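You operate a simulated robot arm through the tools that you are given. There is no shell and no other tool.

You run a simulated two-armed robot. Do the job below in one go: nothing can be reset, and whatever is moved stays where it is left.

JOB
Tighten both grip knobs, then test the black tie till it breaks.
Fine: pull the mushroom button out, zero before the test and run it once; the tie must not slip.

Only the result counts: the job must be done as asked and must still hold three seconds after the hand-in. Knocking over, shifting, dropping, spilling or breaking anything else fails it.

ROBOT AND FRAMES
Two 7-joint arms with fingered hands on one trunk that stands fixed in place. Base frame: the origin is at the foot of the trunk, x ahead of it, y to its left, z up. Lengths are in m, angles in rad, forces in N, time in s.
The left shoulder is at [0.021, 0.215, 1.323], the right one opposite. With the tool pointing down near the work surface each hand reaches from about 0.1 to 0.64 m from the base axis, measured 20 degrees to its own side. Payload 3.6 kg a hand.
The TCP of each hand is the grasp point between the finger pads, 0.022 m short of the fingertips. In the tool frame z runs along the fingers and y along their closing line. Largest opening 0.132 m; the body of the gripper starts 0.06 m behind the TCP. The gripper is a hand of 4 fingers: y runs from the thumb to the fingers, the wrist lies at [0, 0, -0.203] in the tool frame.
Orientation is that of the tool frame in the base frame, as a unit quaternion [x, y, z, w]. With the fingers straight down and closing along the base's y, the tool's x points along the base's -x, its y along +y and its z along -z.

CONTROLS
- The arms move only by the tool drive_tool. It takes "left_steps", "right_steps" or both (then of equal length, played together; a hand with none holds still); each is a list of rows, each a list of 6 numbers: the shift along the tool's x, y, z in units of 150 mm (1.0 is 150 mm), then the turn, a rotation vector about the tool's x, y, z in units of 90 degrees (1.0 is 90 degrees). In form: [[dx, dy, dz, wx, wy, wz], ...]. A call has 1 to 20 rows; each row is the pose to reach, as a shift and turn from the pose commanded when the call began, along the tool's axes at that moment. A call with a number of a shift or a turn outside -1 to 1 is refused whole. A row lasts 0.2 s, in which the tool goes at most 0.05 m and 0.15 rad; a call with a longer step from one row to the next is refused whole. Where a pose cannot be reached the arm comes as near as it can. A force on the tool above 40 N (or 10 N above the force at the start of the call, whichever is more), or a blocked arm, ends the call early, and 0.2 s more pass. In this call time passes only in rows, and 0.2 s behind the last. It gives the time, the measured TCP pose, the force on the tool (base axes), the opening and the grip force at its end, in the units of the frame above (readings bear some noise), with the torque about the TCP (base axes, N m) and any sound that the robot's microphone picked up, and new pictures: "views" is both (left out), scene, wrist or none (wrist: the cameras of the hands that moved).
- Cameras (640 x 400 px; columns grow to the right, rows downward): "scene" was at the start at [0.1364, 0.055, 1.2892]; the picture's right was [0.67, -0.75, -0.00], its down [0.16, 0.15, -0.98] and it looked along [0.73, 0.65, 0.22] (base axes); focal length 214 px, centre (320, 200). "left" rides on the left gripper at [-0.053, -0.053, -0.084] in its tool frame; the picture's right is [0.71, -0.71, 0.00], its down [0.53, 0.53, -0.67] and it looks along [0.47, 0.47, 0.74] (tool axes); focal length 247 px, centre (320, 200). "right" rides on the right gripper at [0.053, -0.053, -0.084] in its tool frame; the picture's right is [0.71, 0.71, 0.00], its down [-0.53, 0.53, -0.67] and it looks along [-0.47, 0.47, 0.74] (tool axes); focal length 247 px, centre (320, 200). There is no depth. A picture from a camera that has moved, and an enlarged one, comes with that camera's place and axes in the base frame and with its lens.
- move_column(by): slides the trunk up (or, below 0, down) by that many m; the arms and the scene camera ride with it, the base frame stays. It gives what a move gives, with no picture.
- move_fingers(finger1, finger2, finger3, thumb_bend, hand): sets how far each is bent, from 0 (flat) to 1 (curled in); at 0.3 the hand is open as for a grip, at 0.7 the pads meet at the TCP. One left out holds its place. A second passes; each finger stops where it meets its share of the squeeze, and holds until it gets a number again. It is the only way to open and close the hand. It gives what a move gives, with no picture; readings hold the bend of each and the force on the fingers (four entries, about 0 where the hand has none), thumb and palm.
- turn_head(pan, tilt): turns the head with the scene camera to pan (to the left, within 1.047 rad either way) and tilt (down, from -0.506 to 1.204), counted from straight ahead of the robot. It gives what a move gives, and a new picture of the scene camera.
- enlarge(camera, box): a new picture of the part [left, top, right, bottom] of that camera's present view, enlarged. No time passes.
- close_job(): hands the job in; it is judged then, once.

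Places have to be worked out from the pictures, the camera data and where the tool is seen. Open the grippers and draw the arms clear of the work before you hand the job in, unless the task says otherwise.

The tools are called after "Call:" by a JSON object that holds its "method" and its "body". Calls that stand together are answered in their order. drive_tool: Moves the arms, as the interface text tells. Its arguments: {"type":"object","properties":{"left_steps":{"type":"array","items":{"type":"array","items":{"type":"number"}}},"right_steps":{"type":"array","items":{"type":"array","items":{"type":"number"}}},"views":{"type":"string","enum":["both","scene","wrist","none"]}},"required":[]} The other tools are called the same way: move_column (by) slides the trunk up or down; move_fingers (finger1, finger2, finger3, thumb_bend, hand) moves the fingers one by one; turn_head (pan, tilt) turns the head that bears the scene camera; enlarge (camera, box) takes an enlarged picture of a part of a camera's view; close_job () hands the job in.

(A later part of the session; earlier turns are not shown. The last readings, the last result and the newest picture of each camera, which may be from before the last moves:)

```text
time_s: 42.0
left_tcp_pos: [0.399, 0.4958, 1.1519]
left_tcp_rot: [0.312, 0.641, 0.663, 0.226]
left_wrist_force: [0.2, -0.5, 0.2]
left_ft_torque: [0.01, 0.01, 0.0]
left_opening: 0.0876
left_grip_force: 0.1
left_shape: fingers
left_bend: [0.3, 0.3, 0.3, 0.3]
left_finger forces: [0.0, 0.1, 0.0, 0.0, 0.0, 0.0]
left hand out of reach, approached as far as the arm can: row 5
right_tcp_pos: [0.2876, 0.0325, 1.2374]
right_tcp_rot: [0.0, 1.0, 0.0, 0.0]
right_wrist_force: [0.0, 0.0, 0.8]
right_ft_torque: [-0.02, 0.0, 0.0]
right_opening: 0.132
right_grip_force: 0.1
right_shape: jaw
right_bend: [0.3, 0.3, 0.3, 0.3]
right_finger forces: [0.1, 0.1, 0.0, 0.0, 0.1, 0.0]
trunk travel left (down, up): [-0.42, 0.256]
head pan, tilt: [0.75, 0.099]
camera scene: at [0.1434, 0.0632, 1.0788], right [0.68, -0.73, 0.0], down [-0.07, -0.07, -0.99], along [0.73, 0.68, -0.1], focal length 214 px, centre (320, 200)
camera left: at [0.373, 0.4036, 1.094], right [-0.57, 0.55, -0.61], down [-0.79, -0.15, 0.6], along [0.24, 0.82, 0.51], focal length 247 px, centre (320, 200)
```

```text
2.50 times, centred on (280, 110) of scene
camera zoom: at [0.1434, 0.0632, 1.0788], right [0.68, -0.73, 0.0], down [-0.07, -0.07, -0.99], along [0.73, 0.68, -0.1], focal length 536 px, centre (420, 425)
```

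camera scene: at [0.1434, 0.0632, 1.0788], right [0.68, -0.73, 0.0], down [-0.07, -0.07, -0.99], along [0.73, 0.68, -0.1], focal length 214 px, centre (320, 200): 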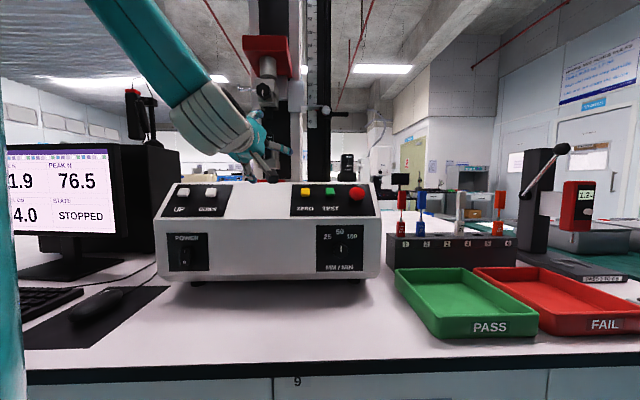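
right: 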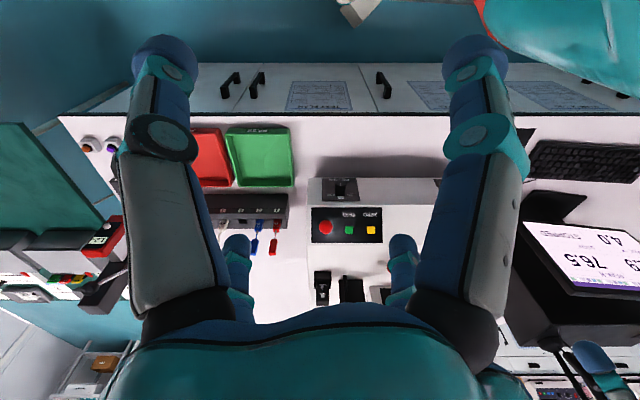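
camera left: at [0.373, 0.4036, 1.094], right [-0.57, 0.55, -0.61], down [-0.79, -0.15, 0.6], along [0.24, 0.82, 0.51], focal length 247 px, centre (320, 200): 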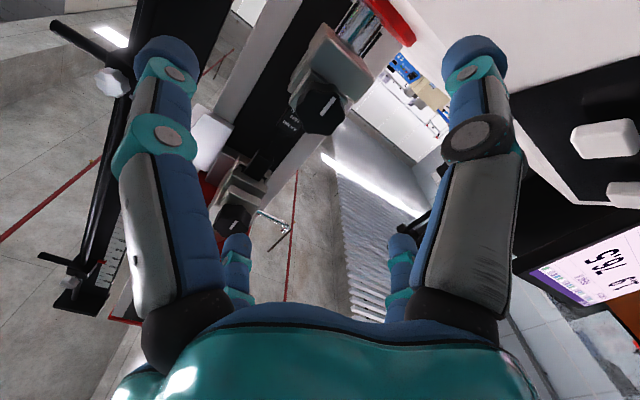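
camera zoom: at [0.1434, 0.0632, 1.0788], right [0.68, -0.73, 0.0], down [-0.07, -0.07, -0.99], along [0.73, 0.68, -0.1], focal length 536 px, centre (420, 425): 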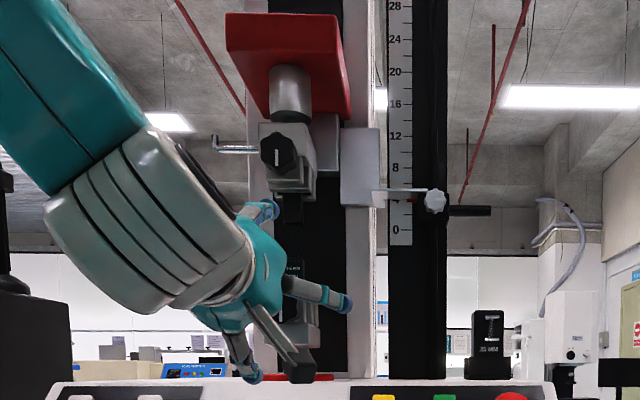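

Both marks point down now. I roll the hand back while moving it to the right and slightly up, on the way to the red mushroom button.

Call:
{"method": "drive_tool", "body": {"left_steps": [[-0.03, 0.03, 0, 0, 0, -0.08], [-0.08, 0.06, 0, 0, 0, -0.16], [-0.14, 0.09, 0, 0, 0, -0.25], [-0.21, 0.12, 0, 0, 0, -0.33], [-0.28, 0.15, 0, 0, 0, -0.41], [-0.35, 0.18, 0, 0, 0, -0.5], [-0.42, 0.21, 0, 0, 0, -0.58], [-0.49, 0.23, 0, 0, 0, -0.66], [-0.56, 0.25, 0, 0, 0, -0.75], [-0.63, 0.27, 0, 0, 0, -0.83], [-0.7, 0.285, 0, 0, 0, -0.91], [-0.77, 0.295, 0, 0, 0, -0.99]], "views": "both"}}

```text
time_s: 44.6
left_tcp_pos: [0.4855, 0.4134, 1.1813]
left_tcp_rot: [-0.229, 0.675, 0.314, 0.627]
left_wrist_force: [-0.4, 0.2, 0.2]
left_ft_torque: [0.02, -0.01, 0.03]
left_opening: 0.0876
left_grip_force: 0.1
left_shape: fingers
left_bend: [0.3, 0.3, 0.3, 0.3]
left_finger forces: [0.0, 0.0, 0.1, 0.0, 0.0, 0.1]
right_tcp_pos: [0.2882, 0.0337, 1.2382]
right_tcp_rot: [0.001, 1.0, 0.0, -0.001]
right_wrist_force: [0.1, 0.5, 1.0]
right_ft_torque: [-0.03, -0.02, -0.01]
right_opening: 0.1319
right_grip_force: 0.1
right_shape: jaw
right_bend: [0.3, 0.3, 0.3, 0.3]
right_finger forces: [0.0, 0.0, 0.0, 0.0, 0.0, 0.0]
trunk travel left (down, up): [-0.42, 0.256]
head pan, tilt: [0.75, 0.099]
camera scene: at [0.1436, 0.0631, 1.0788], right [0.68, -0.73, 0.0], down [-0.07, -0.07, -0.99], along [0.73, 0.68, -0.1], focal length 214 px, centre (320, 200)
camera left: at [0.4703, 0.312, 1.2288], right [0.42, -0.44, -0.8], down [-0.9, -0.06, -0.44], along [0.14, 0.9, -0.42], focal length 247 px, centre (320, 200)
```

scene: 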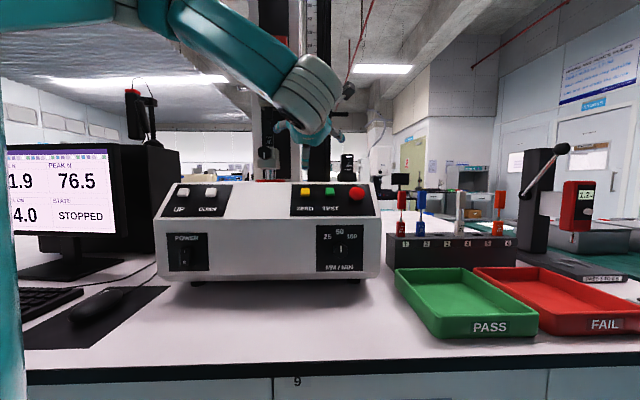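
left: 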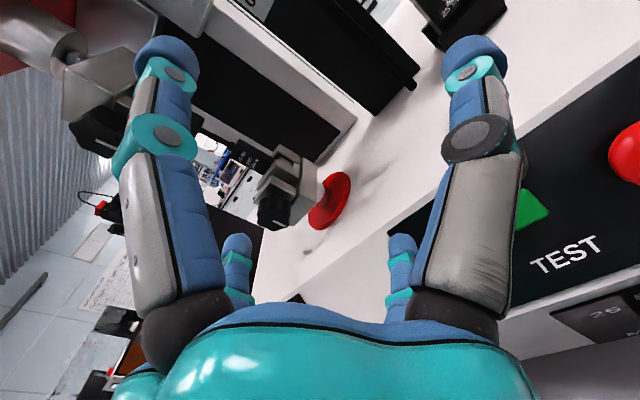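

Good. I continue rolling to the diagonal and move further right, staying back from the panel.

Call:
{"method": "drive_tool", "body": {"left_steps": [[-0.01, -0.085, -0.03, 0, 0, -0.085], [-0.02, -0.17, -0.06, 0, 0, -0.17], [-0.035, -0.255, -0.09, 0, 0, -0.255], [-0.05, -0.34, -0.12, 0, 0, -0.34], [-0.06, -0.425, -0.15, 0, 0, -0.425], [-0.07, -0.51, -0.18, 0, 0, -0.51], [-0.08, -0.595, -0.2, 0, 0, -0.587]], "views": "none"}}

```text
time_s: 46.2
left_tcp_pos: [0.5005, 0.3751, 1.1984]
left_tcp_rot: [-0.504, 0.505, 0.0, 0.701]
left_wrist_force: [-0.9, 0.4, 0.9]
left_ft_torque: [0.01, -0.01, 0.01]
left_opening: 0.0875
left_grip_force: 0.0
left_shape: fingers
left_bend: [0.3, 0.3, 0.3, 0.3]
left_finger forces: [0.1, 0.1, 0.0, 0.1, 0.1, 0.0]
left hand out of reach, approached as far as the arm can: row 3, 4, 5, 6, 7
right_tcp_pos: [0.2879, 0.0335, 1.238]
right_tcp_rot: [0.0, 1.0, 0.001, 0.001]
right_wrist_force: [-0.5, 0.8, -0.2]
right_ft_torque: [0.02, 0.02, -0.01]
right_opening: 0.1321
right_grip_force: 0.0
right_shape: jaw
right_bend: [0.3, 0.3, 0.3, 0.3]
right_finger forces: [0.0, 0.1, 0.0, 0.0, 0.1, 0.0]
trunk travel left (down, up): [-0.42, 0.256]
head pan, tilt: [0.75, 0.099]
```

The arm is limited here with a horizontal tool. I pitch the hand down ~47° to face the sloping panel while moving over the red button; that should be easier to reach.

Call:
{"method": "drive_tool", "body": {"left_steps": [[0.07, -0.015, -0.02, -0.046, 0.046, 0], [0.15, -0.03, -0.035, -0.092, 0.092, 0], [0.22, -0.045, -0.05, -0.138, 0.138, 0], [0.3, -0.06, -0.07, -0.184, 0.184, 0], [0.37, -0.076, -0.085, -0.23, 0.23, 0], [0.45, -0.09, -0.1, -0.276, 0.276, 0], [0.52, -0.106, -0.12, -0.322, 0.322, 0], [0.594, -0.122, -0.133, -0.369, 0.369, 0]], "views": "both"}}

```text
time_s: 48.0
left_tcp_pos: [0.4796, 0.3323, 1.1283]
left_tcp_rot: [0.656, -0.654, -0.002, -0.378]
left_wrist_force: [-0.7, -0.2, 0.2]
left_ft_torque: [0.03, 0.01, -0.01]
left_opening: 0.088
left_grip_force: 0.0
left_shape: fingers
left_bend: [0.3, 0.3, 0.3, 0.3]
left_finger forces: [0.0, 0.0, 0.1, 0.0, 0.0, 0.1]
left hand out of reach, approached as far as the arm can: row 1, 2, 3, 4, 5, 6, 7, 8
right_tcp_pos: [0.2865, 0.0322, 1.238]
right_tcp_rot: [-0.001, 1.0, 0.0, 0.0]
right_wrist_force: [0.7, 0.0, -0.6]
right_ft_torque: [0.01, -0.03, 0.02]
right_opening: 0.1317
right_grip_force: 0.0
right_shape: jaw
right_bend: [0.3, 0.3, 0.3, 0.3]
right_finger forces: [0.1, 0.1, 0.1, 0.0, 0.1, 0.1]
trunk travel left (down, up): [-0.42, 0.256]
head pan, tilt: [0.75, 0.099]
camera scene: at [0.1423, 0.0631, 1.079], right [0.68, -0.73, 0.0], down [-0.07, -0.07, -1.0], along [0.73, 0.68, -0.1], focal length 214 px, centre (320, 200)
camera left: at [0.4777, 0.3295, 1.2428], right [0.71, -0.71, 0.0], down [-0.7, -0.71, -0.04], along [0.03, 0.03, -1.0], focal length 247 px, centre (320, 200)
```

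scene: 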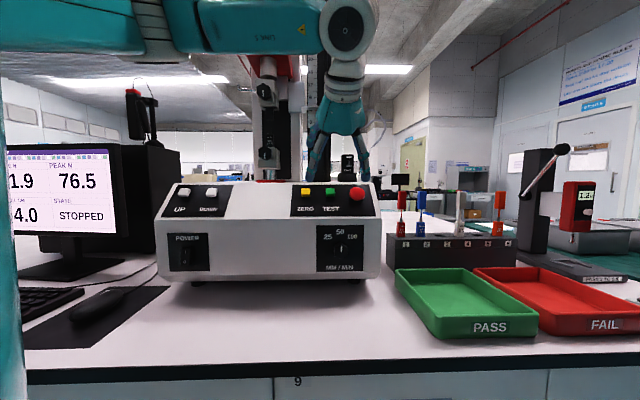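
left: 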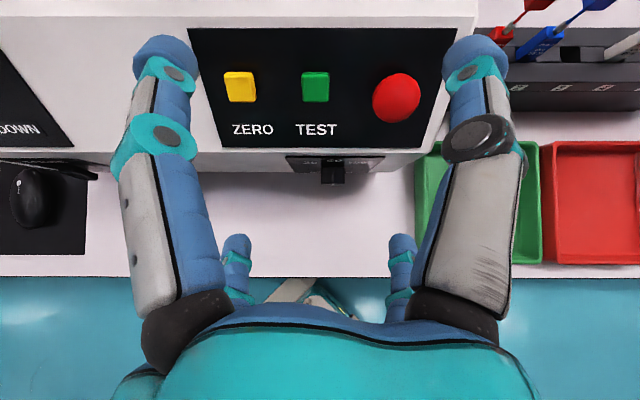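

I now have a clear top view of the panel: red button at about [0.587, 0.351, 1.042], TEST at [0.545, 0.404, 1.045], ZERO at [0.502, 0.448, 1.045]. The wrist is bent to its limit at this trunk height, so I raise the trunk again and then try to reach over the red button.

Call:
{"method": "move_column", "body": {"by": 0.18}}

Call:
{"method": "enlarge", "body": {"camera": "left", "box": [180, 10, 460, 180]}}

```text
time_s: 50.0
left_tcp_pos: [0.4799, 0.333, 1.3161]
left_tcp_rot: [0.66, -0.657, 0.002, -0.364]
left_wrist_force: [0.1, 0.0, 0.2]
left_ft_torque: [-0.01, 0.02, -0.01]
left_opening: 0.0877
left_grip_force: 0.2
left_shape: fingers
left_bend: [0.3, 0.3, 0.3, 0.3]
left_finger forces: [0.0, 0.0, 0.0, 0.1, 0.1, 0.0]
right_tcp_pos: [0.2891, 0.0325, 1.4174]
right_tcp_rot: [0.001, 1.0, -0.001, 0.0]
right_wrist_force: [-0.4, 0.2, 1.0]
right_ft_torque: [0.0, 0.04, 0.0]
right_opening: 0.1317
right_grip_force: 0.1
right_shape: jaw
right_bend: [0.3, 0.3, 0.3, 0.3]
right_finger forces: [0.1, 0.0, 0.0, 0.1, 0.0, 0.0]
trunk travel left (down, up): [-0.6, 0.076]
head pan, tilt: [0.75, 0.099]
```

```text
2.29 times, centred on (320, 95) of left
camera zoom: at [0.479, 0.3327, 1.4292], right [0.71, -0.71, 0.01], down [-0.71, -0.71, -0.01], along [0.01, 0.0, -1.0], focal length 564 px, centre (320, 440)
```

zoom: 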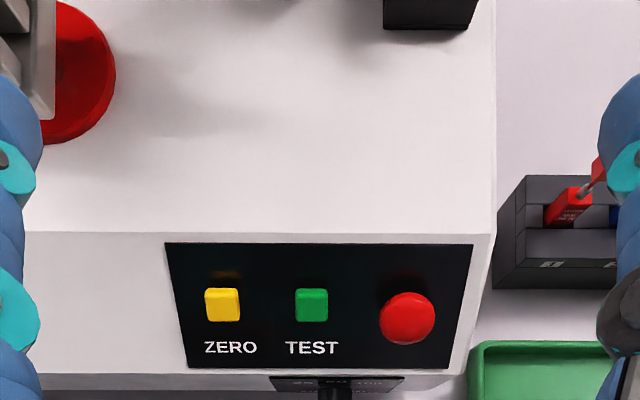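

Same positions confirmed from straight above (red cap ~39 mm wide). I now try shifting the hand right, over the red button, at this trunk height.

Call:
{"method": "drive_tool", "body": {"left_steps": [[0.087, -0.058, 0.095, 0, 0, 0], [0.174, -0.116, 0.19, 0, 0, 0], [0.26, -0.174, 0.286, 0, 0, 0], [0.347, -0.231, 0.381, 0, 0, 0]], "views": "both"}}

```text
time_s: 51.0
left_tcp_pos: [0.4991, 0.3534, 1.2821]
left_tcp_rot: [0.66, -0.657, 0.004, -0.364]
left_wrist_force: [-0.5, -0.1, -0.5]
left_ft_torque: [0.0, 0.02, -0.01]
left_opening: 0.0878
left_grip_force: 0.1
left_shape: fingers
left_bend: [0.3, 0.3, 0.3, 0.3]
left_finger forces: [0.1, 0.0, 0.0, 0.0, 0.0, 0.1]
left hand out of reach, approached as far as the arm can: row 1, 2, 3, 4
right_tcp_pos: [0.2876, 0.033, 1.4165]
right_tcp_rot: [-0.001, 1.0, 0.0, 0.0]
right_wrist_force: [0.1, -0.1, 0.3]
right_ft_torque: [0.04, -0.02, -0.02]
right_opening: 0.132
right_grip_force: 0.1
right_shape: jaw
right_bend: [0.3, 0.3, 0.3, 0.3]
right_finger forces: [0.0, 0.0, 0.0, 0.0, 0.0, 0.1]
trunk travel left (down, up): [-0.6, 0.076]
head pan, tilt: [0.75, 0.099]
camera scene: at [0.1427, 0.0632, 1.2609], right [0.68, -0.73, 0.0], down [-0.07, -0.07, -0.99], along [0.73, 0.68, -0.1], focal length 214 px, centre (320, 200)
camera left: at [0.498, 0.3529, 1.3961], right [0.71, -0.71, 0.01], down [-0.71, -0.71, -0.01], along [0.01, 0.0, -1.0], focal length 247 px, centre (320, 200)
```

scene: 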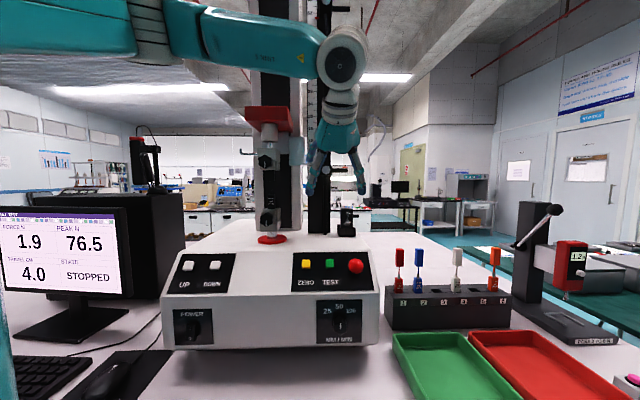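
left: 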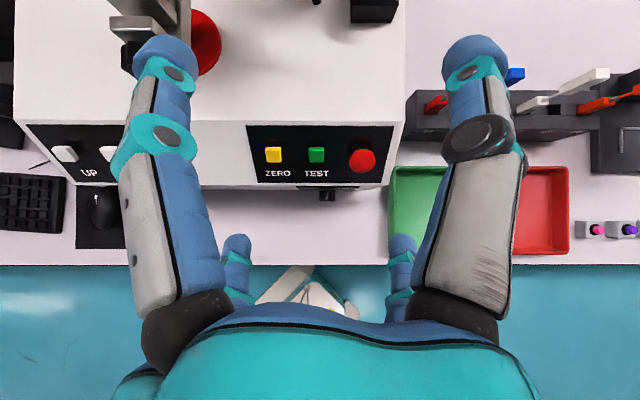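

Moving right is blocked by the wrist's bend limit with the hand aimed along the machine axis. I yaw the hand ~30° toward straight ahead while shifting right; the mushroom can still be gripped at a modest tilt.

Call:
{"method": "drive_tool", "body": {"left_steps": [[0.078, -0.039, 0.03, 0.032, 0.032, 0.049], [0.156, -0.078, 0.06, 0.064, 0.064, 0.098], [0.233, -0.116, 0.09, 0.096, 0.096, 0.147], [0.311, -0.155, 0.12, 0.128, 0.128, 0.196], [0.389, -0.194, 0.148, 0.159, 0.161, 0.245]], "views": "both"}}

```text
time_s: 52.2
left_tcp_pos: [0.5424, 0.3075, 1.2531]
left_tcp_rot: [-0.467, 0.806, -0.099, 0.351]
left_wrist_force: [0.0, -0.5, -0.5]
left_ft_torque: [-0.01, 0.01, -0.01]
left_opening: 0.0877
left_grip_force: 0.1
left_shape: fingers
left_bend: [0.3, 0.3, 0.3, 0.3]
left_finger forces: [0.1, 0.0, 0.0, 0.1, 0.1, 0.1]
right_tcp_pos: [0.2886, 0.0331, 1.4184]
right_tcp_rot: [0.001, 1.0, 0.0, -0.001]
right_wrist_force: [0.4, 0.1, 0.2]
right_ft_torque: [0.01, 0.04, 0.0]
right_opening: 0.1319
right_grip_force: 0.1
right_shape: jaw
right_bend: [0.3, 0.3, 0.3, 0.3]
right_finger forces: [0.0, 0.0, 0.0, 0.1, 0.1, 0.0]
trunk travel left (down, up): [-0.6, 0.076]
head pan, tilt: [0.75, 0.099]
camera scene: at [0.1427, 0.0631, 1.2609], right [0.68, -0.73, 0.0], down [-0.07, -0.07, -0.99], along [0.73, 0.68, -0.1], focal length 214 px, centre (320, 200)
camera left: at [0.5412, 0.3085, 1.3662], right [0.26, -0.97, 0.01], down [-0.97, -0.26, -0.01], along [0.02, 0.0, -1.0], focal length 247 px, centre (320, 200)
```

scene: 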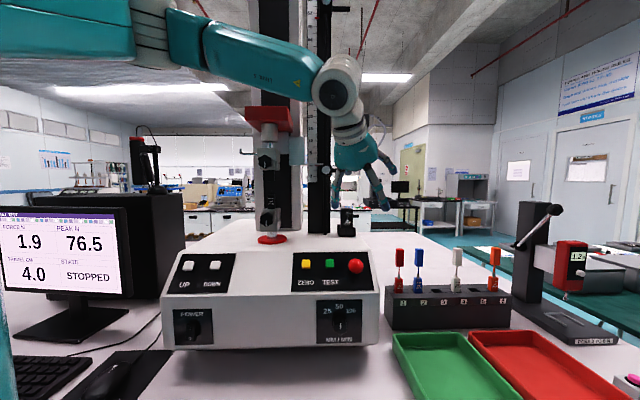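
left: 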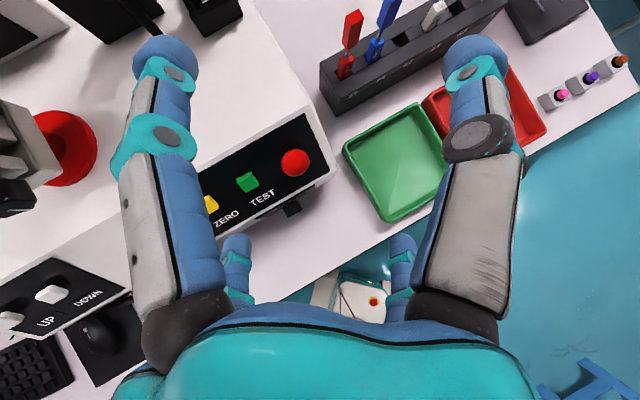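

With ~14° yaw the hand is reachable above the red button (u=0.601, v=-0.166). I descend 12 cm toward it.

Call:
{"method": "drive_tool", "body": {"left_steps": [[0.054, 0.075, 0.133, 0, 0, 0], [0.108, 0.15, 0.266, 0, 0, 0], [0.163, 0.226, 0.4, 0, 0, 0], [0.217, 0.3, 0.533, 0, 0, 0], [0.271, 0.377, 0.666, 0, 0, 0]], "views": "both"}}

Call:
{"method": "enlarge", "body": {"camera": "scene", "box": [280, 180, 400, 300]}}

```text
time_s: 53.4
left_tcp_pos: [0.5238, 0.3484, 1.1602]
left_tcp_rot: [-0.468, 0.805, -0.099, 0.351]
left_wrist_force: [0.3, 0.1, -0.5]
left_ft_torque: [-0.01, 0.03, 0.02]
left_opening: 0.0878
left_grip_force: 0.0
left_shape: fingers
left_bend: [0.3, 0.3, 0.3, 0.3]
left_finger forces: [0.1, 0.1, 0.0, 0.1, 0.0, 0.0]
left hand out of reach, approached as far as the arm can: row 1, 2, 3, 4, 5
right_tcp_pos: [0.2889, 0.0322, 1.4167]
right_tcp_rot: [0.0, 1.0, 0.001, 0.0]
right_wrist_force: [-0.3, -0.4, 0.5]
right_ft_torque: [-0.01, 0.02, -0.04]
right_opening: 0.1318
right_grip_force: 0.0
right_shape: jaw
right_bend: [0.3, 0.3, 0.3, 0.3]
right_finger forces: [0.0, 0.0, 0.0, 0.0, 0.1, 0.0]
trunk travel left (down, up): [-0.6, 0.076]
head pan, tilt: [0.75, 0.099]
camera scene: at [0.1425, 0.0634, 1.2609], right [0.68, -0.73, 0.0], down [-0.07, -0.07, -0.99], along [0.73, 0.68, -0.1], focal length 214 px, centre (320, 200)
camera left: at [0.5227, 0.3496, 1.2735], right [0.26, -0.97, 0.01], down [-0.97, -0.26, -0.01], along [0.02, -0.01, -1.0], focal length 247 px, centre (320, 200)
```

scene: 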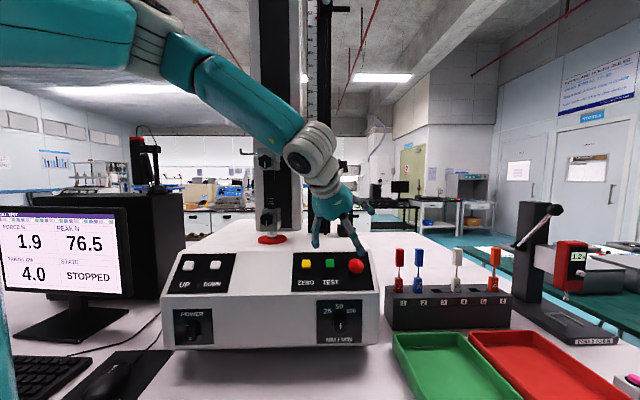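
left: 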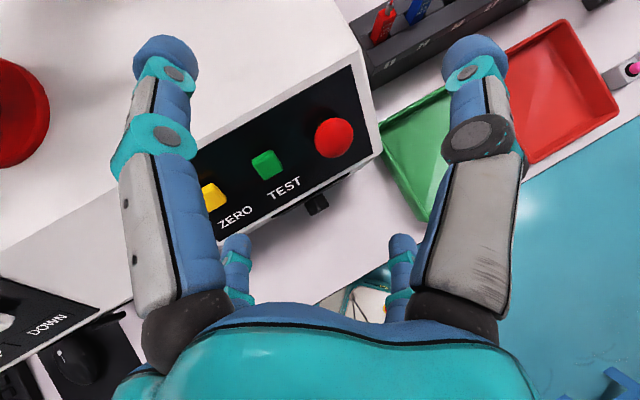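

```text
3.33 times, centred on (340, 240) of scene
camera zoom: at [0.1425, 0.0634, 1.2609], right [0.68, -0.73, 0.0], down [-0.07, -0.07, -0.99], along [0.73, 0.68, -0.1], focal length 715 px, centre (253, 67)
```

zoom: 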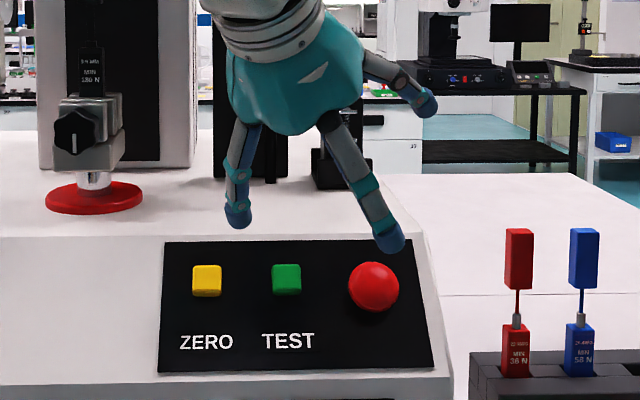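

The arm drifted left again at this height (v=-0.124), so the wrist still limits. I yaw the hand further to straight ahead and pitch a bit steeper while moving right.

Call:
{"method": "drive_tool", "body": {"left_steps": [[0.043, -0.036, 0.03, 0.001, 0.031, 0.033], [0.086, -0.073, 0.08, 0.002, 0.062, 0.066], [0.129, -0.109, 0.15, 0.004, 0.093, 0.099], [0.172, -0.145, 0.2, 0.005, 0.124, 0.131], [0.172, -0.145, 0.259, 0.005, 0.124, 0.131]], "views": "both"}}

```text
time_s: 54.6
left_tcp_pos: [0.5292, 0.3378, 1.1506]
left_tcp_rot: [-0.369, 0.879, -0.11, 0.281]
left_wrist_force: [-0.3, 0.3, 0.3]
left_ft_torque: [-0.01, -0.01, 0.03]
left_opening: 0.0877
left_grip_force: 0.1
left_shape: fingers
left_bend: [0.3, 0.3, 0.3, 0.3]
left_finger forces: [0.0, 0.1, 0.0, 0.0, 0.1, 0.1]
left hand out of reach, approached as far as the arm can: row 1, 2, 3, 4, 5
right_tcp_pos: [0.2876, 0.0327, 1.418]
right_tcp_rot: [0.0, 1.0, 0.0, 0.0]
right_wrist_force: [0.7, -0.2, 0.1]
right_ft_torque: [0.0, 0.01, 0.0]
right_opening: 0.1318
right_grip_force: 0.0
right_shape: jaw
right_bend: [0.3, 0.3, 0.3, 0.3]
right_finger forces: [0.0, 0.1, 0.1, 0.0, 0.0, 0.0]
trunk travel left (down, up): [-0.6, 0.076]
head pan, tilt: [0.75, 0.099]
camera scene: at [0.1425, 0.0631, 1.2609], right [0.68, -0.73, 0.0], down [-0.07, -0.07, -0.99], along [0.73, 0.68, -0.1], focal length 214 px, centre (320, 200)
camera left: at [0.5438, 0.3373, 1.264], right [0.01, -1.0, -0.01], down [-0.99, -0.01, 0.12], along [-0.12, 0.01, -0.99], focal length 247 px, centre (320, 200)
```

scene: 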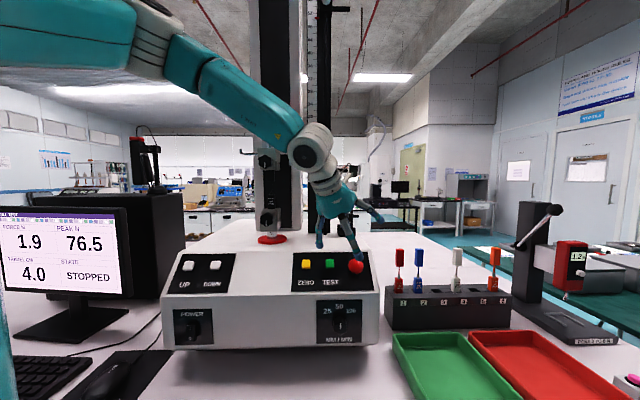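
left: 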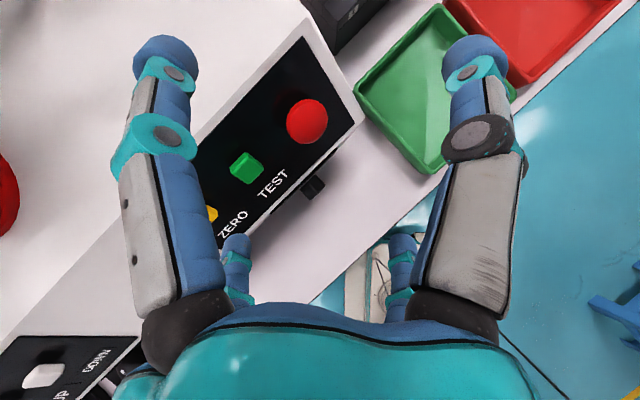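

Still limited (v=-0.135). I test whether rolling the hand back by 45° (toward its neutral roll) frees the wrist for the last 3 cm.

Call:
{"method": "drive_tool", "body": {"left_steps": [[0.005, -0.02, 0.02, 0, 0, 0.085], [0.01, -0.04, 0.05, 0, 0, 0.17], [0.015, -0.06, 0.09, 0, 0, 0.255], [0.02, -0.08, 0.13, 0, 0, 0.34], [0.025, -0.1, 0.17, 0, 0, 0.425], [0.027, -0.125, 0.211, 0, 0, 0.5]], "views": "both"}}

```text
time_s: 56.0
left_tcp_pos: [0.5304, 0.3395, 1.1525]
left_tcp_rot: [-0.003, 0.954, 0.007, 0.301]
left_wrist_force: [-0.2, -0.1, 0.0]
left_ft_torque: [0.0, 0.01, -0.03]
left_opening: 0.0878
left_grip_force: 0.1
left_shape: fingers
left_bend: [0.3, 0.3, 0.3, 0.3]
left_finger forces: [0.0, 0.0, 0.0, 0.1, 0.0, 0.0]
left hand out of reach, approached as far as the arm can: row 1, 2, 3, 4, 5, 6
right_tcp_pos: [0.2872, 0.032, 1.4167]
right_tcp_rot: [-0.001, 1.0, 0.0, -0.001]
right_wrist_force: [-0.1, 0.7, 0.2]
right_ft_torque: [-0.04, 0.0, 0.0]
right_opening: 0.1317
right_grip_force: 0.0
right_shape: jaw
right_bend: [0.3, 0.3, 0.3, 0.3]
right_finger forces: [0.1, 0.0, 0.0, 0.0, 0.0, 0.0]
trunk travel left (down, up): [-0.6, 0.076]
head pan, tilt: [0.75, 0.099]
camera scene: at [0.1426, 0.0631, 1.2609], right [0.68, -0.73, 0.0], down [-0.07, -0.07, -0.99], along [0.73, 0.68, -0.1], focal length 214 px, centre (320, 200)
camera left: at [0.5278, 0.2853, 1.2512], right [-0.57, -0.71, -0.41], down [-0.82, 0.51, 0.25], along [0.04, 0.48, -0.88], focal length 247 px, centre (320, 200)
```

scene: 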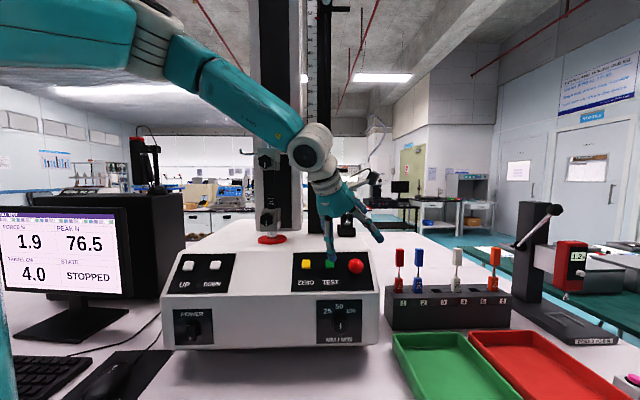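
left: 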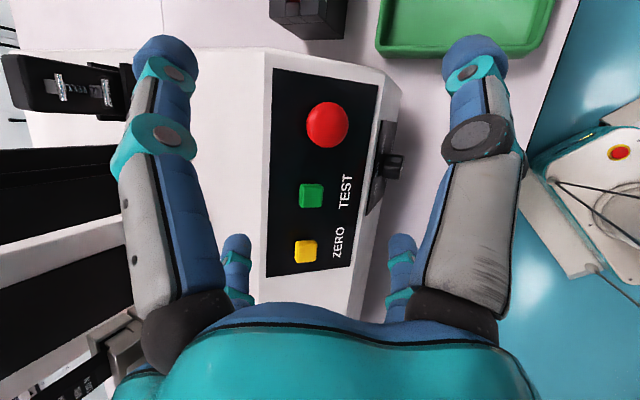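

Roll makes no difference, so it is a shoulder limit that depends on height relative to the shoulder. I raise the hand back to the reachable pose, restore the diagonal roll, and will then lower the trunk instead.

Call:
{"method": "drive_tool", "body": {"left_steps": [[-0.07, -0.03, -0.08, 0, 0, -0.085], [-0.15, -0.065, -0.17, 0, 0, -0.17], [-0.22, -0.1, -0.25, 0, 0, -0.255], [-0.3, -0.135, -0.34, 0, 0, -0.34], [-0.375, -0.17, -0.42, 0, 0, -0.425], [-0.451, -0.206, -0.507, 0, 0, -0.5]], "views": "none"}}

```text
time_s: 57.4
left_tcp_pos: [0.5428, 0.308, 1.2535]
left_tcp_rot: [-0.37, 0.878, -0.11, 0.282]
left_wrist_force: [0.0, -0.3, -0.2]
left_ft_torque: [0.0, 0.01, 0.01]
left_opening: 0.0878
left_grip_force: 0.1
left_shape: fingers
left_bend: [0.3, 0.3, 0.3, 0.3]
left_finger forces: [0.0, 0.0, 0.0, 0.0, 0.1, 0.0]
right_tcp_pos: [0.2888, 0.0326, 1.4168]
right_tcp_rot: [0.0, 1.0, 0.0, 0.0]
right_wrist_force: [1.1, -0.3, 0.3]
right_ft_torque: [0.03, 0.0, 0.04]
right_opening: 0.1322
right_grip_force: 0.1
right_shape: jaw
right_bend: [0.3, 0.3, 0.3, 0.3]
right_finger forces: [0.0, 0.1, 0.1, 0.0, 0.1, 0.1]
trunk travel left (down, up): [-0.6, 0.076]
head pan, tilt: [0.75, 0.099]
```

Reached cleanly. I try yawing back 20° toward the machine axis here and easing the pitch to ~49°.

Call:
{"method": "drive_tool", "body": {"left_steps": [[0, 0, 0, -0.011, -0.034, -0.046], [0, 0, 0, -0.022, -0.068, -0.092], [0, 0, 0, -0.033, -0.102, -0.137], [0, 0, 0, -0.044, -0.136, -0.183]], "views": "none"}}

```text
time_s: 58.4
left_tcp_pos: [0.5341, 0.3164, 1.2565]
left_tcp_rot: [-0.511, 0.785, -0.079, 0.342]
left_wrist_force: [0.4, 0.5, 0.1]
left_ft_torque: [0.01, -0.01, 0.05]
left_opening: 0.0876
left_grip_force: 0.0
left_shape: fingers
left_bend: [0.3, 0.3, 0.3, 0.3]
left_finger forces: [0.0, 0.0, 0.0, 0.0, 0.1, 0.0]
left hand out of reach, approached as far as the arm can: row 3, 4
right_tcp_pos: [0.289, 0.0316, 1.417]
right_tcp_rot: [0.0, 1.0, 0.0, 0.0]
right_wrist_force: [0.4, 0.9, -0.7]
right_ft_torque: [0.0, 0.01, -0.03]
right_opening: 0.1317
right_grip_force: 0.0
right_shape: jaw
right_bend: [0.3, 0.3, 0.3, 0.3]
right_finger forces: [0.0, 0.0, 0.0, 0.0, 0.0, 0.0]
trunk travel left (down, up): [-0.6, 0.076]
head pan, tilt: [0.75, 0.099]
```

20° is slightly too much; I settle for ~7° yaw over the button and then lower the trunk by 0.15 m, which keeps this arm posture.

Call:
{"method": "drive_tool", "body": {"left_steps": [[-0.006, -0.046, 0.033, 0.033, 0.034, 0.055], [-0.012, -0.093, 0.066, 0.066, 0.068, 0.109]], "views": "none"}}

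Call:
{"method": "move_column", "body": {"by": -0.15}}

Call:
{"method": "drive_tool", "body": {"left_steps": [[0, 0, 0.01, 0, 0, 0]], "views": "both"}}

```text
time_s: 59.0
left_tcp_pos: [0.5512, 0.3138, 1.257]
left_tcp_rot: [-0.418, 0.838, -0.117, 0.331]
left_wrist_force: [0.5, 0.1, 0.5]
left_ft_torque: [-0.02, 0.03, -0.03]
left_opening: 0.0877
left_grip_force: 0.1
left_shape: fingers
left_bend: [0.3, 0.3, 0.3, 0.3]
left_finger forces: [0.1, 0.0, 0.1, 0.1, 0.0, 0.0]
right_tcp_pos: [0.2889, 0.0337, 1.4174]
right_tcp_rot: [0.0, 1.0, 0.0, 0.0]
right_wrist_force: [-0.5, -0.4, -0.2]
right_ft_torque: [-0.01, 0.01, 0.01]
right_opening: 0.1318
right_grip_force: 0.1
right_shape: jaw
right_bend: [0.3, 0.3, 0.3, 0.3]
right_finger forces: [0.0, 0.0, 0.1, 0.1, 0.1, 0.0]
trunk travel left (down, up): [-0.6, 0.076]
head pan, tilt: [0.75, 0.099]
```

```text
time_s: 60.8
left_tcp_pos: [0.5507, 0.3136, 1.1059]
left_tcp_rot: [-0.419, 0.838, -0.115, 0.33]
left_wrist_force: [0.3, -0.2, 0.3]
left_ft_torque: [0.01, -0.05, 0.03]
left_opening: 0.0877
left_grip_force: 0.1
left_shape: fingers
left_bend: [0.3, 0.3, 0.3, 0.3]
left_finger forces: [0.1, 0.0, 0.0, 0.0, 0.0, 0.0]
right_tcp_pos: [0.2882, 0.0331, 1.2681]
right_tcp_rot: [-0.001, 1.0, 0.001, -0.001]
right_wrist_force: [-0.2, 0.4, -0.2]
right_ft_torque: [0.0, 0.01, -0.02]
right_opening: 0.1319
right_grip_force: 0.2
right_shape: jaw
right_bend: [0.3, 0.3, 0.3, 0.3]
right_finger forces: [0.1, 0.0, 0.0, 0.0, 0.0, 0.0]
trunk travel left (down, up): [-0.45, 0.226]
head pan, tilt: [0.75, 0.099]
```

```text
time_s: 61.2
left_tcp_pos: [0.5516, 0.314, 1.1052]
left_tcp_rot: [-0.418, 0.838, -0.117, 0.331]
left_wrist_force: [-0.5, 0.7, -0.5]
left_ft_torque: [0.01, -0.01, -0.05]
left_opening: 0.088
left_grip_force: 0.1
left_shape: fingers
left_bend: [0.3, 0.3, 0.3, 0.3]
left_finger forces: [0.0, 0.0, 0.0, 0.1, 0.0, 0.1]
right_tcp_pos: [0.2877, 0.0321, 1.268]
right_tcp_rot: [0.0, 1.0, 0.0, 0.0]
right_wrist_force: [-0.5, 1.1, -0.5]
right_ft_torque: [0.01, 0.03, 0.02]
right_opening: 0.1321
right_grip_force: 0.0
right_shape: jaw
right_bend: [0.3, 0.3, 0.3, 0.3]
right_finger forces: [0.1, 0.0, 0.0, 0.0, 0.0, 0.0]
trunk travel left (down, up): [-0.45, 0.226]
head pan, tilt: [0.75, 0.099]
camera scene: at [0.1432, 0.0631, 1.1095], right [0.68, -0.73, 0.0], down [-0.07, -0.07, -0.99], along [0.73, 0.68, -0.1], focal length 214 px, centre (320, 200)
camera left: at [0.5541, 0.3155, 1.2179], right [0.14, -0.99, 0.01], down [-0.99, -0.14, 0.01], along [-0.01, -0.01, -1.0], focal length 247 px, centre (320, 200)
```

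scene: 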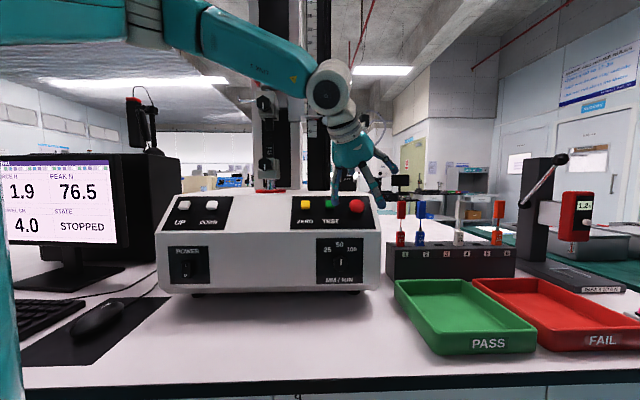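
left: 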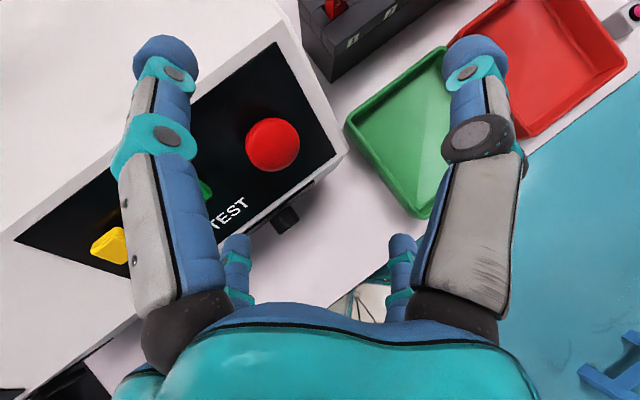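

Over the button without limits now: TCP [0.552, 0.314, 1.105], pitched 49°. I zoom in on the mushroom from both cameras.

Call:
{"method": "enlarge", "body": {"camera": "left", "box": [190, 80, 350, 230]}}

Call:
{"method": "enlarge", "body": {"camera": "scene", "box": [290, 140, 410, 250]}}

```text
2.67 times, centred on (270, 155) of left
camera zoom: at [0.5541, 0.3155, 1.2179], right [0.14, -0.99, 0.01], down [-0.99, -0.14, 0.01], along [-0.01, -0.01, -1.0], focal length 659 px, centre (453, 320)
```

zoom: 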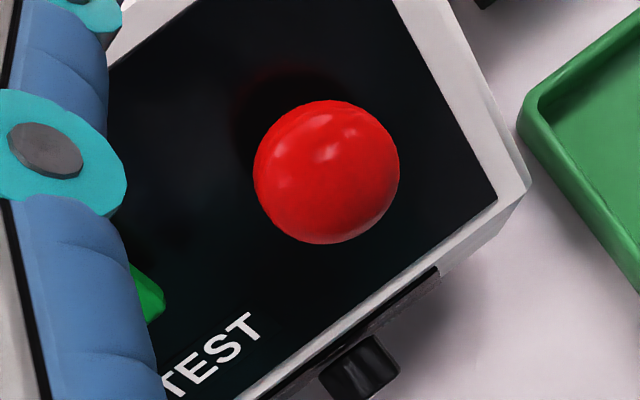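

```text
3.64 times, centred on (350, 195) of scene
camera zoom: at [0.1432, 0.0631, 1.1095], right [0.68, -0.73, 0.0], down [-0.07, -0.07, -0.99], along [0.73, 0.68, -0.1], focal length 780 px, centre (211, 218)
```

zoom: 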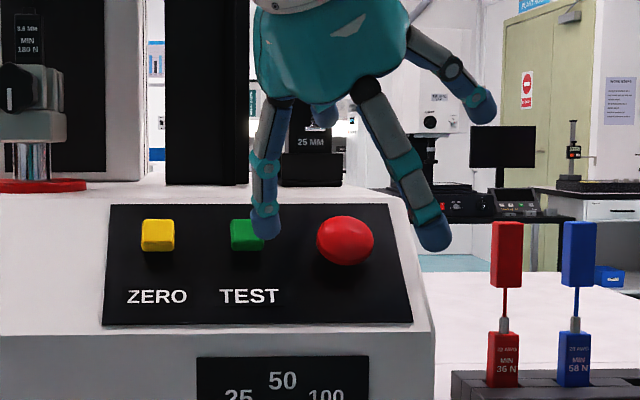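

The mushroom cap is ~39 mm wide, a dome centred ~17 mm above the panel. I move to 60 mm above the panel on the button's axis, then partly close the digits.

Call:
{"method": "drive_tool", "body": {"left_steps": [[-0.015, 0.046, 0.073, 0, 0, 0], [-0.03, 0.092, 0.147, 0, 0, 0], [-0.046, 0.138, 0.221, 0, 0, 0]], "views": "none"}}

Call:
{"method": "move_fingers", "body": {"hand": "left", "finger1": 0.4, "finger2": 0.4, "finger3": 0.4, "thumb_bend": 0.4}}

Call:
{"method": "enlarge", "body": {"camera": "left", "box": [120, 20, 520, 320]}}

Call:
{"method": "enlarge", "body": {"camera": "scene", "box": [290, 140, 410, 250]}}

```text
time_s: 62.0
left_tcp_pos: [0.5644, 0.3352, 1.0719]
left_tcp_rot: [-0.419, 0.838, -0.116, 0.331]
left_wrist_force: [-0.1, 0.0, -0.4]
left_ft_torque: [0.0, -0.01, 0.0]
left_opening: 0.0877
left_grip_force: 0.1
left_shape: fingers
left_bend: [0.3, 0.3, 0.3, 0.3]
left_finger forces: [0.0, 0.0, 0.1, 0.0, 0.0, 0.0]
right_tcp_pos: [0.2891, 0.0331, 1.2677]
right_tcp_rot: [0.0, 1.0, 0.0, 0.0]
right_wrist_force: [-0.2, 0.6, 0.5]
right_ft_torque: [0.03, 0.02, -0.04]
right_opening: 0.1319
right_grip_force: 0.0
right_shape: jaw
right_bend: [0.3, 0.3, 0.3, 0.3]
right_finger forces: [0.1, 0.1, 0.0, 0.1, 0.1, 0.1]
trunk travel left (down, up): [-0.45, 0.226]
head pan, tilt: [0.75, 0.099]
```

```text
time_s: 63.0
left_tcp_pos: [0.5623, 0.3359, 1.0721]
left_tcp_rot: [-0.418, 0.838, -0.116, 0.331]
left_wrist_force: [-0.3, 0.3, 0.1]
left_ft_torque: [0.0, 0.0, 0.01]
left_opening: 0.0651
left_grip_force: 0.2
left_shape: fingers
left_bend: [0.4, 0.4, 0.4, 0.4]
left_finger forces: [0.1, 0.0, 0.0, 0.1, 0.0, 0.0]
right_tcp_pos: [0.2896, 0.0322, 1.2674]
right_tcp_rot: [0.0, 1.0, 0.0, 0.0]
right_wrist_force: [-0.8, 0.2, 0.3]
right_ft_torque: [-0.02, 0.01, -0.01]
right_opening: 0.1318
right_grip_force: 0.0
right_shape: jaw
right_bend: [0.3, 0.3, 0.3, 0.3]
right_finger forces: [0.0, 0.0, 0.0, 0.0, 0.1, 0.0]
trunk travel left (down, up): [-0.45, 0.226]
head pan, tilt: [0.75, 0.099]
```

```text
1.33 times, centred on (320, 170) of left
camera zoom: at [0.5655, 0.3367, 1.1856], right [0.14, -0.99, 0.01], down [-0.99, -0.14, 0.02], along [-0.01, -0.01, -1.0], focal length 329 px, centre (320, 240)
```

zoom: 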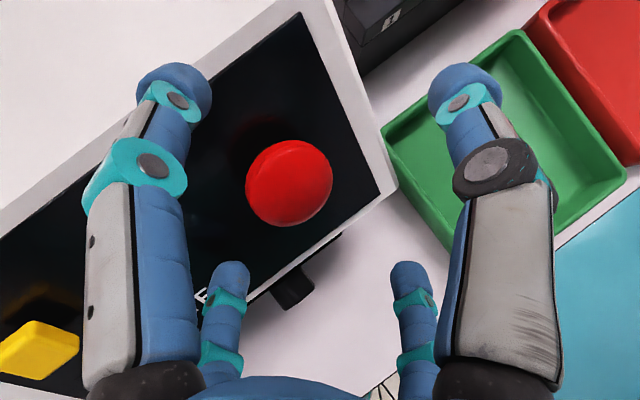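

```text
3.64 times, centred on (350, 195) of scene
camera zoom: at [0.1431, 0.063, 1.1095], right [0.68, -0.73, 0.0], down [-0.07, -0.07, -0.99], along [0.73, 0.68, -0.1], focal length 780 px, centre (211, 218)
```

zoom: 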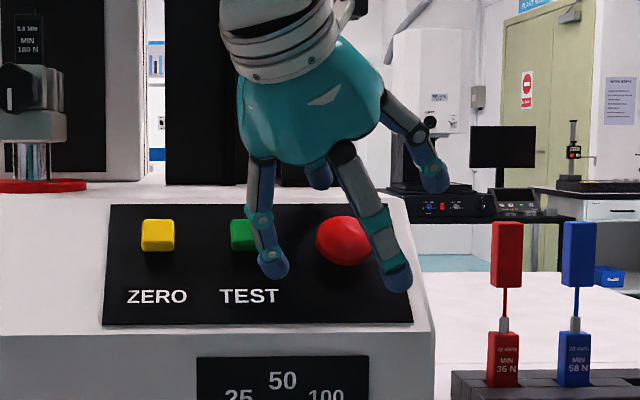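

The cap lies where I expected. I pre-close the digits to 0.55 (just wider than the cap) and slide down along the panel normal over it.

Call:
{"method": "move_fingers", "body": {"hand": "left", "finger1": 0.52, "finger2": 0.52, "finger3": 0.52, "thumb_bend": 0.52}}

Call:
{"method": "drive_tool", "body": {"left_steps": [[-0.02, 0.025, 0.055, 0, 0, 0], [-0.04, 0.05, 0.105, 0, 0, 0]], "views": "wrist"}}

Call:
{"method": "enlarge", "body": {"camera": "left", "box": [200, 80, 440, 260]}}

Call:
{"method": "enlarge", "body": {"camera": "scene", "box": [290, 140, 410, 250]}}

```text
time_s: 64.0
left_tcp_pos: [0.5642, 0.3357, 1.0726]
left_tcp_rot: [-0.418, 0.838, -0.116, 0.331]
left_wrist_force: [-0.2, -0.1, -0.5]
left_ft_torque: [0.03, 0.02, -0.02]
left_opening: 0.036
left_grip_force: 0.1
left_shape: fingers
left_bend: [0.52, 0.52, 0.52, 0.52]
left_finger forces: [0.0, 0.1, 0.0, 0.0, 0.0, 0.1]
right_tcp_pos: [0.2894, 0.0324, 1.2675]
right_tcp_rot: [0.0, 1.0, -0.001, 0.0]
right_wrist_force: [0.3, -0.4, -0.2]
right_ft_torque: [-0.03, 0.0, -0.05]
right_opening: 0.1321
right_grip_force: 0.0
right_shape: jaw
right_bend: [0.3, 0.3, 0.3, 0.3]
right_finger forces: [0.0, 0.1, 0.1, 0.0, 0.1, 0.0]
trunk travel left (down, up): [-0.45, 0.226]
head pan, tilt: [0.75, 0.099]
```

```text
time_s: 64.6
left_tcp_pos: [0.5681, 0.3437, 1.0621]
left_tcp_rot: [-0.416, 0.838, -0.119, 0.332]
left_wrist_force: [-10.6, -4.6, 9.8]
left_ft_torque: [0.1, 0.33, 0.32]
left_opening: 0.036
left_grip_force: 7.5
left_shape: fingers
left_bend: [0.52, 0.53, 0.52, 0.52]
left_finger forces: [2.1, 12.9, 0.0, 0.1, 0.0, 0.0]
right_tcp_pos: [0.2856, 0.0316, 1.2684]
right_tcp_rot: [0.0, 1.0, 0.001, 0.001]
right_wrist_force: [-0.8, -0.5, 0.4]
right_ft_torque: [-0.01, -0.01, 0.04]
right_opening: 0.1319
right_grip_force: 0.0
right_shape: jaw
right_bend: [0.3, 0.3, 0.3, 0.3]
right_finger forces: [0.0, 0.0, 0.0, 0.0, 0.1, 0.1]
trunk travel left (down, up): [-0.45, 0.226]
head pan, tilt: [0.75, 0.099]
camera left: at [0.5714, 0.3449, 1.1756], right [0.13, -0.99, 0.01], down [-0.99, -0.13, 0.01], along [-0.01, -0.01, -1.0], focal length 247 px, centre (320, 200)
```

left: 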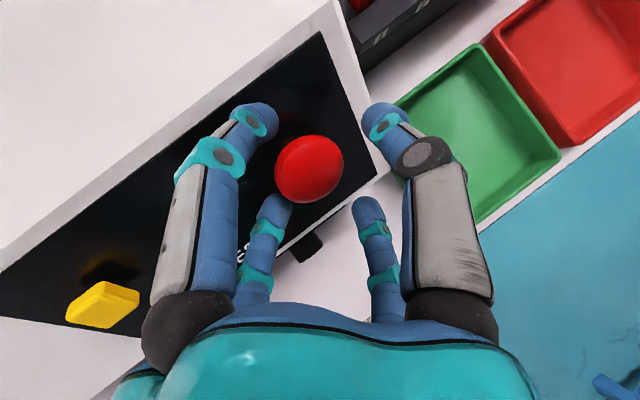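

```text
2.22 times, centred on (320, 170) of left
camera zoom: at [0.5714, 0.3449, 1.1756], right [0.13, -0.99, 0.01], down [-0.99, -0.13, 0.01], along [-0.01, -0.01, -1.0], focal length 549 px, centre (320, 267)
```

zoom: 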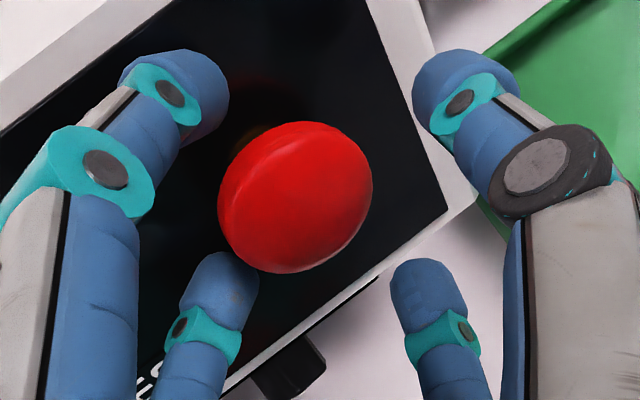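

```text
3.64 times, centred on (350, 195) of scene
camera zoom: at [0.1408, 0.0621, 1.11], right [0.68, -0.73, 0.0], down [-0.07, -0.07, -1.0], along [0.73, 0.68, -0.1], focal length 780 px, centre (211, 218)
```

zoom: 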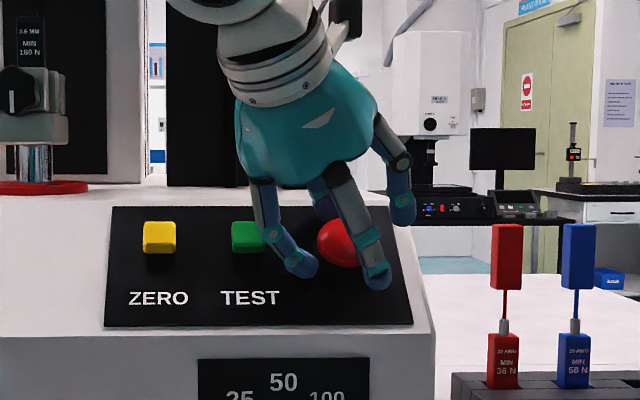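

A digit touched the cap's edge (13 N on finger 2): the cap was ~5 mm off-centre and the digits too narrow. I back off 20 mm, open a bit, and try a small yaw toward the machine axis to reduce tilt.

Call:
{"method": "drive_tool", "body": {"left_steps": [[0.017, -0.023, -0.061, 0, 0, 0], [0.033, -0.046, -0.121, 0, 0, 0], [0.033, -0.046, -0.121, -0.025, -0.026, -0.042], [0.033, -0.046, -0.121, -0.051, -0.053, -0.084]], "views": "none"}}

Call:
{"method": "move_fingers", "body": {"hand": "left", "finger1": 0.43, "finger2": 0.43, "finger3": 0.43, "thumb_bend": 0.43}}

Call:
{"method": "enlarge", "body": {"camera": "left", "box": [160, 40, 480, 280]}}

Call:
{"method": "enlarge", "body": {"camera": "scene", "box": [290, 140, 410, 250]}}

```text
time_s: 65.6
left_tcp_pos: [0.5578, 0.3383, 1.0772]
left_tcp_rot: [-0.49, 0.798, -0.088, 0.34]
left_wrist_force: [-0.7, -0.1, 0.6]
left_ft_torque: [0.0, 0.02, 0.04]
left_opening: 0.0359
left_grip_force: 0.1
left_shape: fingers
left_bend: [0.52, 0.52, 0.52, 0.52]
left_finger forces: [0.0, 0.0, 0.1, 0.1, 0.1, 0.0]
left hand out of reach, approached as far as the arm can: row 4
right_tcp_pos: [0.288, 0.0326, 1.2676]
right_tcp_rot: [0.0, 1.0, -0.001, 0.0]
right_wrist_force: [0.2, 0.0, -0.9]
right_ft_torque: [-0.01, 0.02, 0.03]
right_opening: 0.132
right_grip_force: 0.1
right_shape: jaw
right_bend: [0.3, 0.3, 0.3, 0.3]
right_finger forces: [0.0, 0.0, 0.0, 0.0, 0.0, 0.1]
trunk travel left (down, up): [-0.45, 0.226]
head pan, tilt: [0.75, 0.099]
```

```text
time_s: 66.6
left_tcp_pos: [0.5596, 0.3385, 1.0758]
left_tcp_rot: [-0.49, 0.798, -0.088, 0.34]
left_wrist_force: [1.2, -0.4, 0.4]
left_ft_torque: [-0.01, -0.01, -0.01]
left_opening: 0.0571
left_grip_force: 0.0
left_shape: fingers
left_bend: [0.43, 0.43, 0.43, 0.43]
left_finger forces: [0.1, 0.0, 0.0, 0.0, 0.0, 0.1]
right_tcp_pos: [0.2889, 0.0331, 1.2682]
right_tcp_rot: [0.0, 1.0, 0.0, 0.0]
right_wrist_force: [0.4, -0.4, -0.6]
right_ft_torque: [-0.02, -0.01, -0.02]
right_opening: 0.132
right_grip_force: 0.2
right_shape: jaw
right_bend: [0.3, 0.3, 0.3, 0.3]
right_finger forces: [0.0, 0.0, 0.0, 0.0, 0.1, 0.0]
trunk travel left (down, up): [-0.45, 0.226]
head pan, tilt: [0.75, 0.099]
```

```text
1.67 times, centred on (320, 160) of left
camera zoom: at [0.5606, 0.3402, 1.1898], right [0.31, -0.95, 0.01], down [-0.95, -0.31, 0.01], along [-0.01, -0.01, -1.0], focal length 412 px, centre (320, 267)
```

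zoom: 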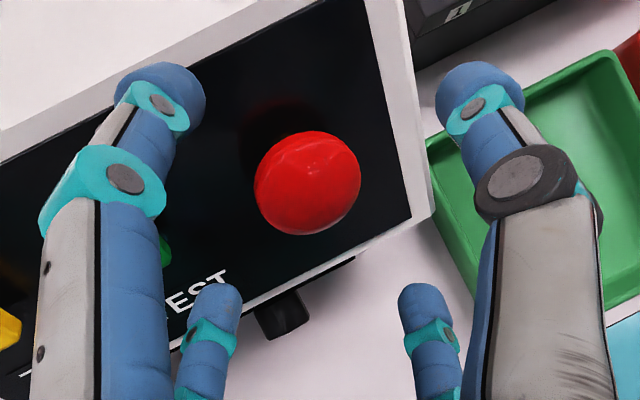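

```text
3.64 times, centred on (350, 195) of scene
camera zoom: at [0.1431, 0.0631, 1.1095], right [0.68, -0.73, 0.0], down [-0.07, -0.07, -0.99], along [0.73, 0.68, -0.1], focal length 780 px, centre (211, 218)
```

zoom: 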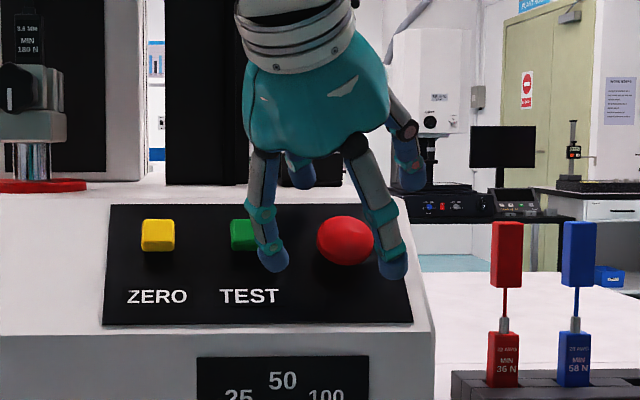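

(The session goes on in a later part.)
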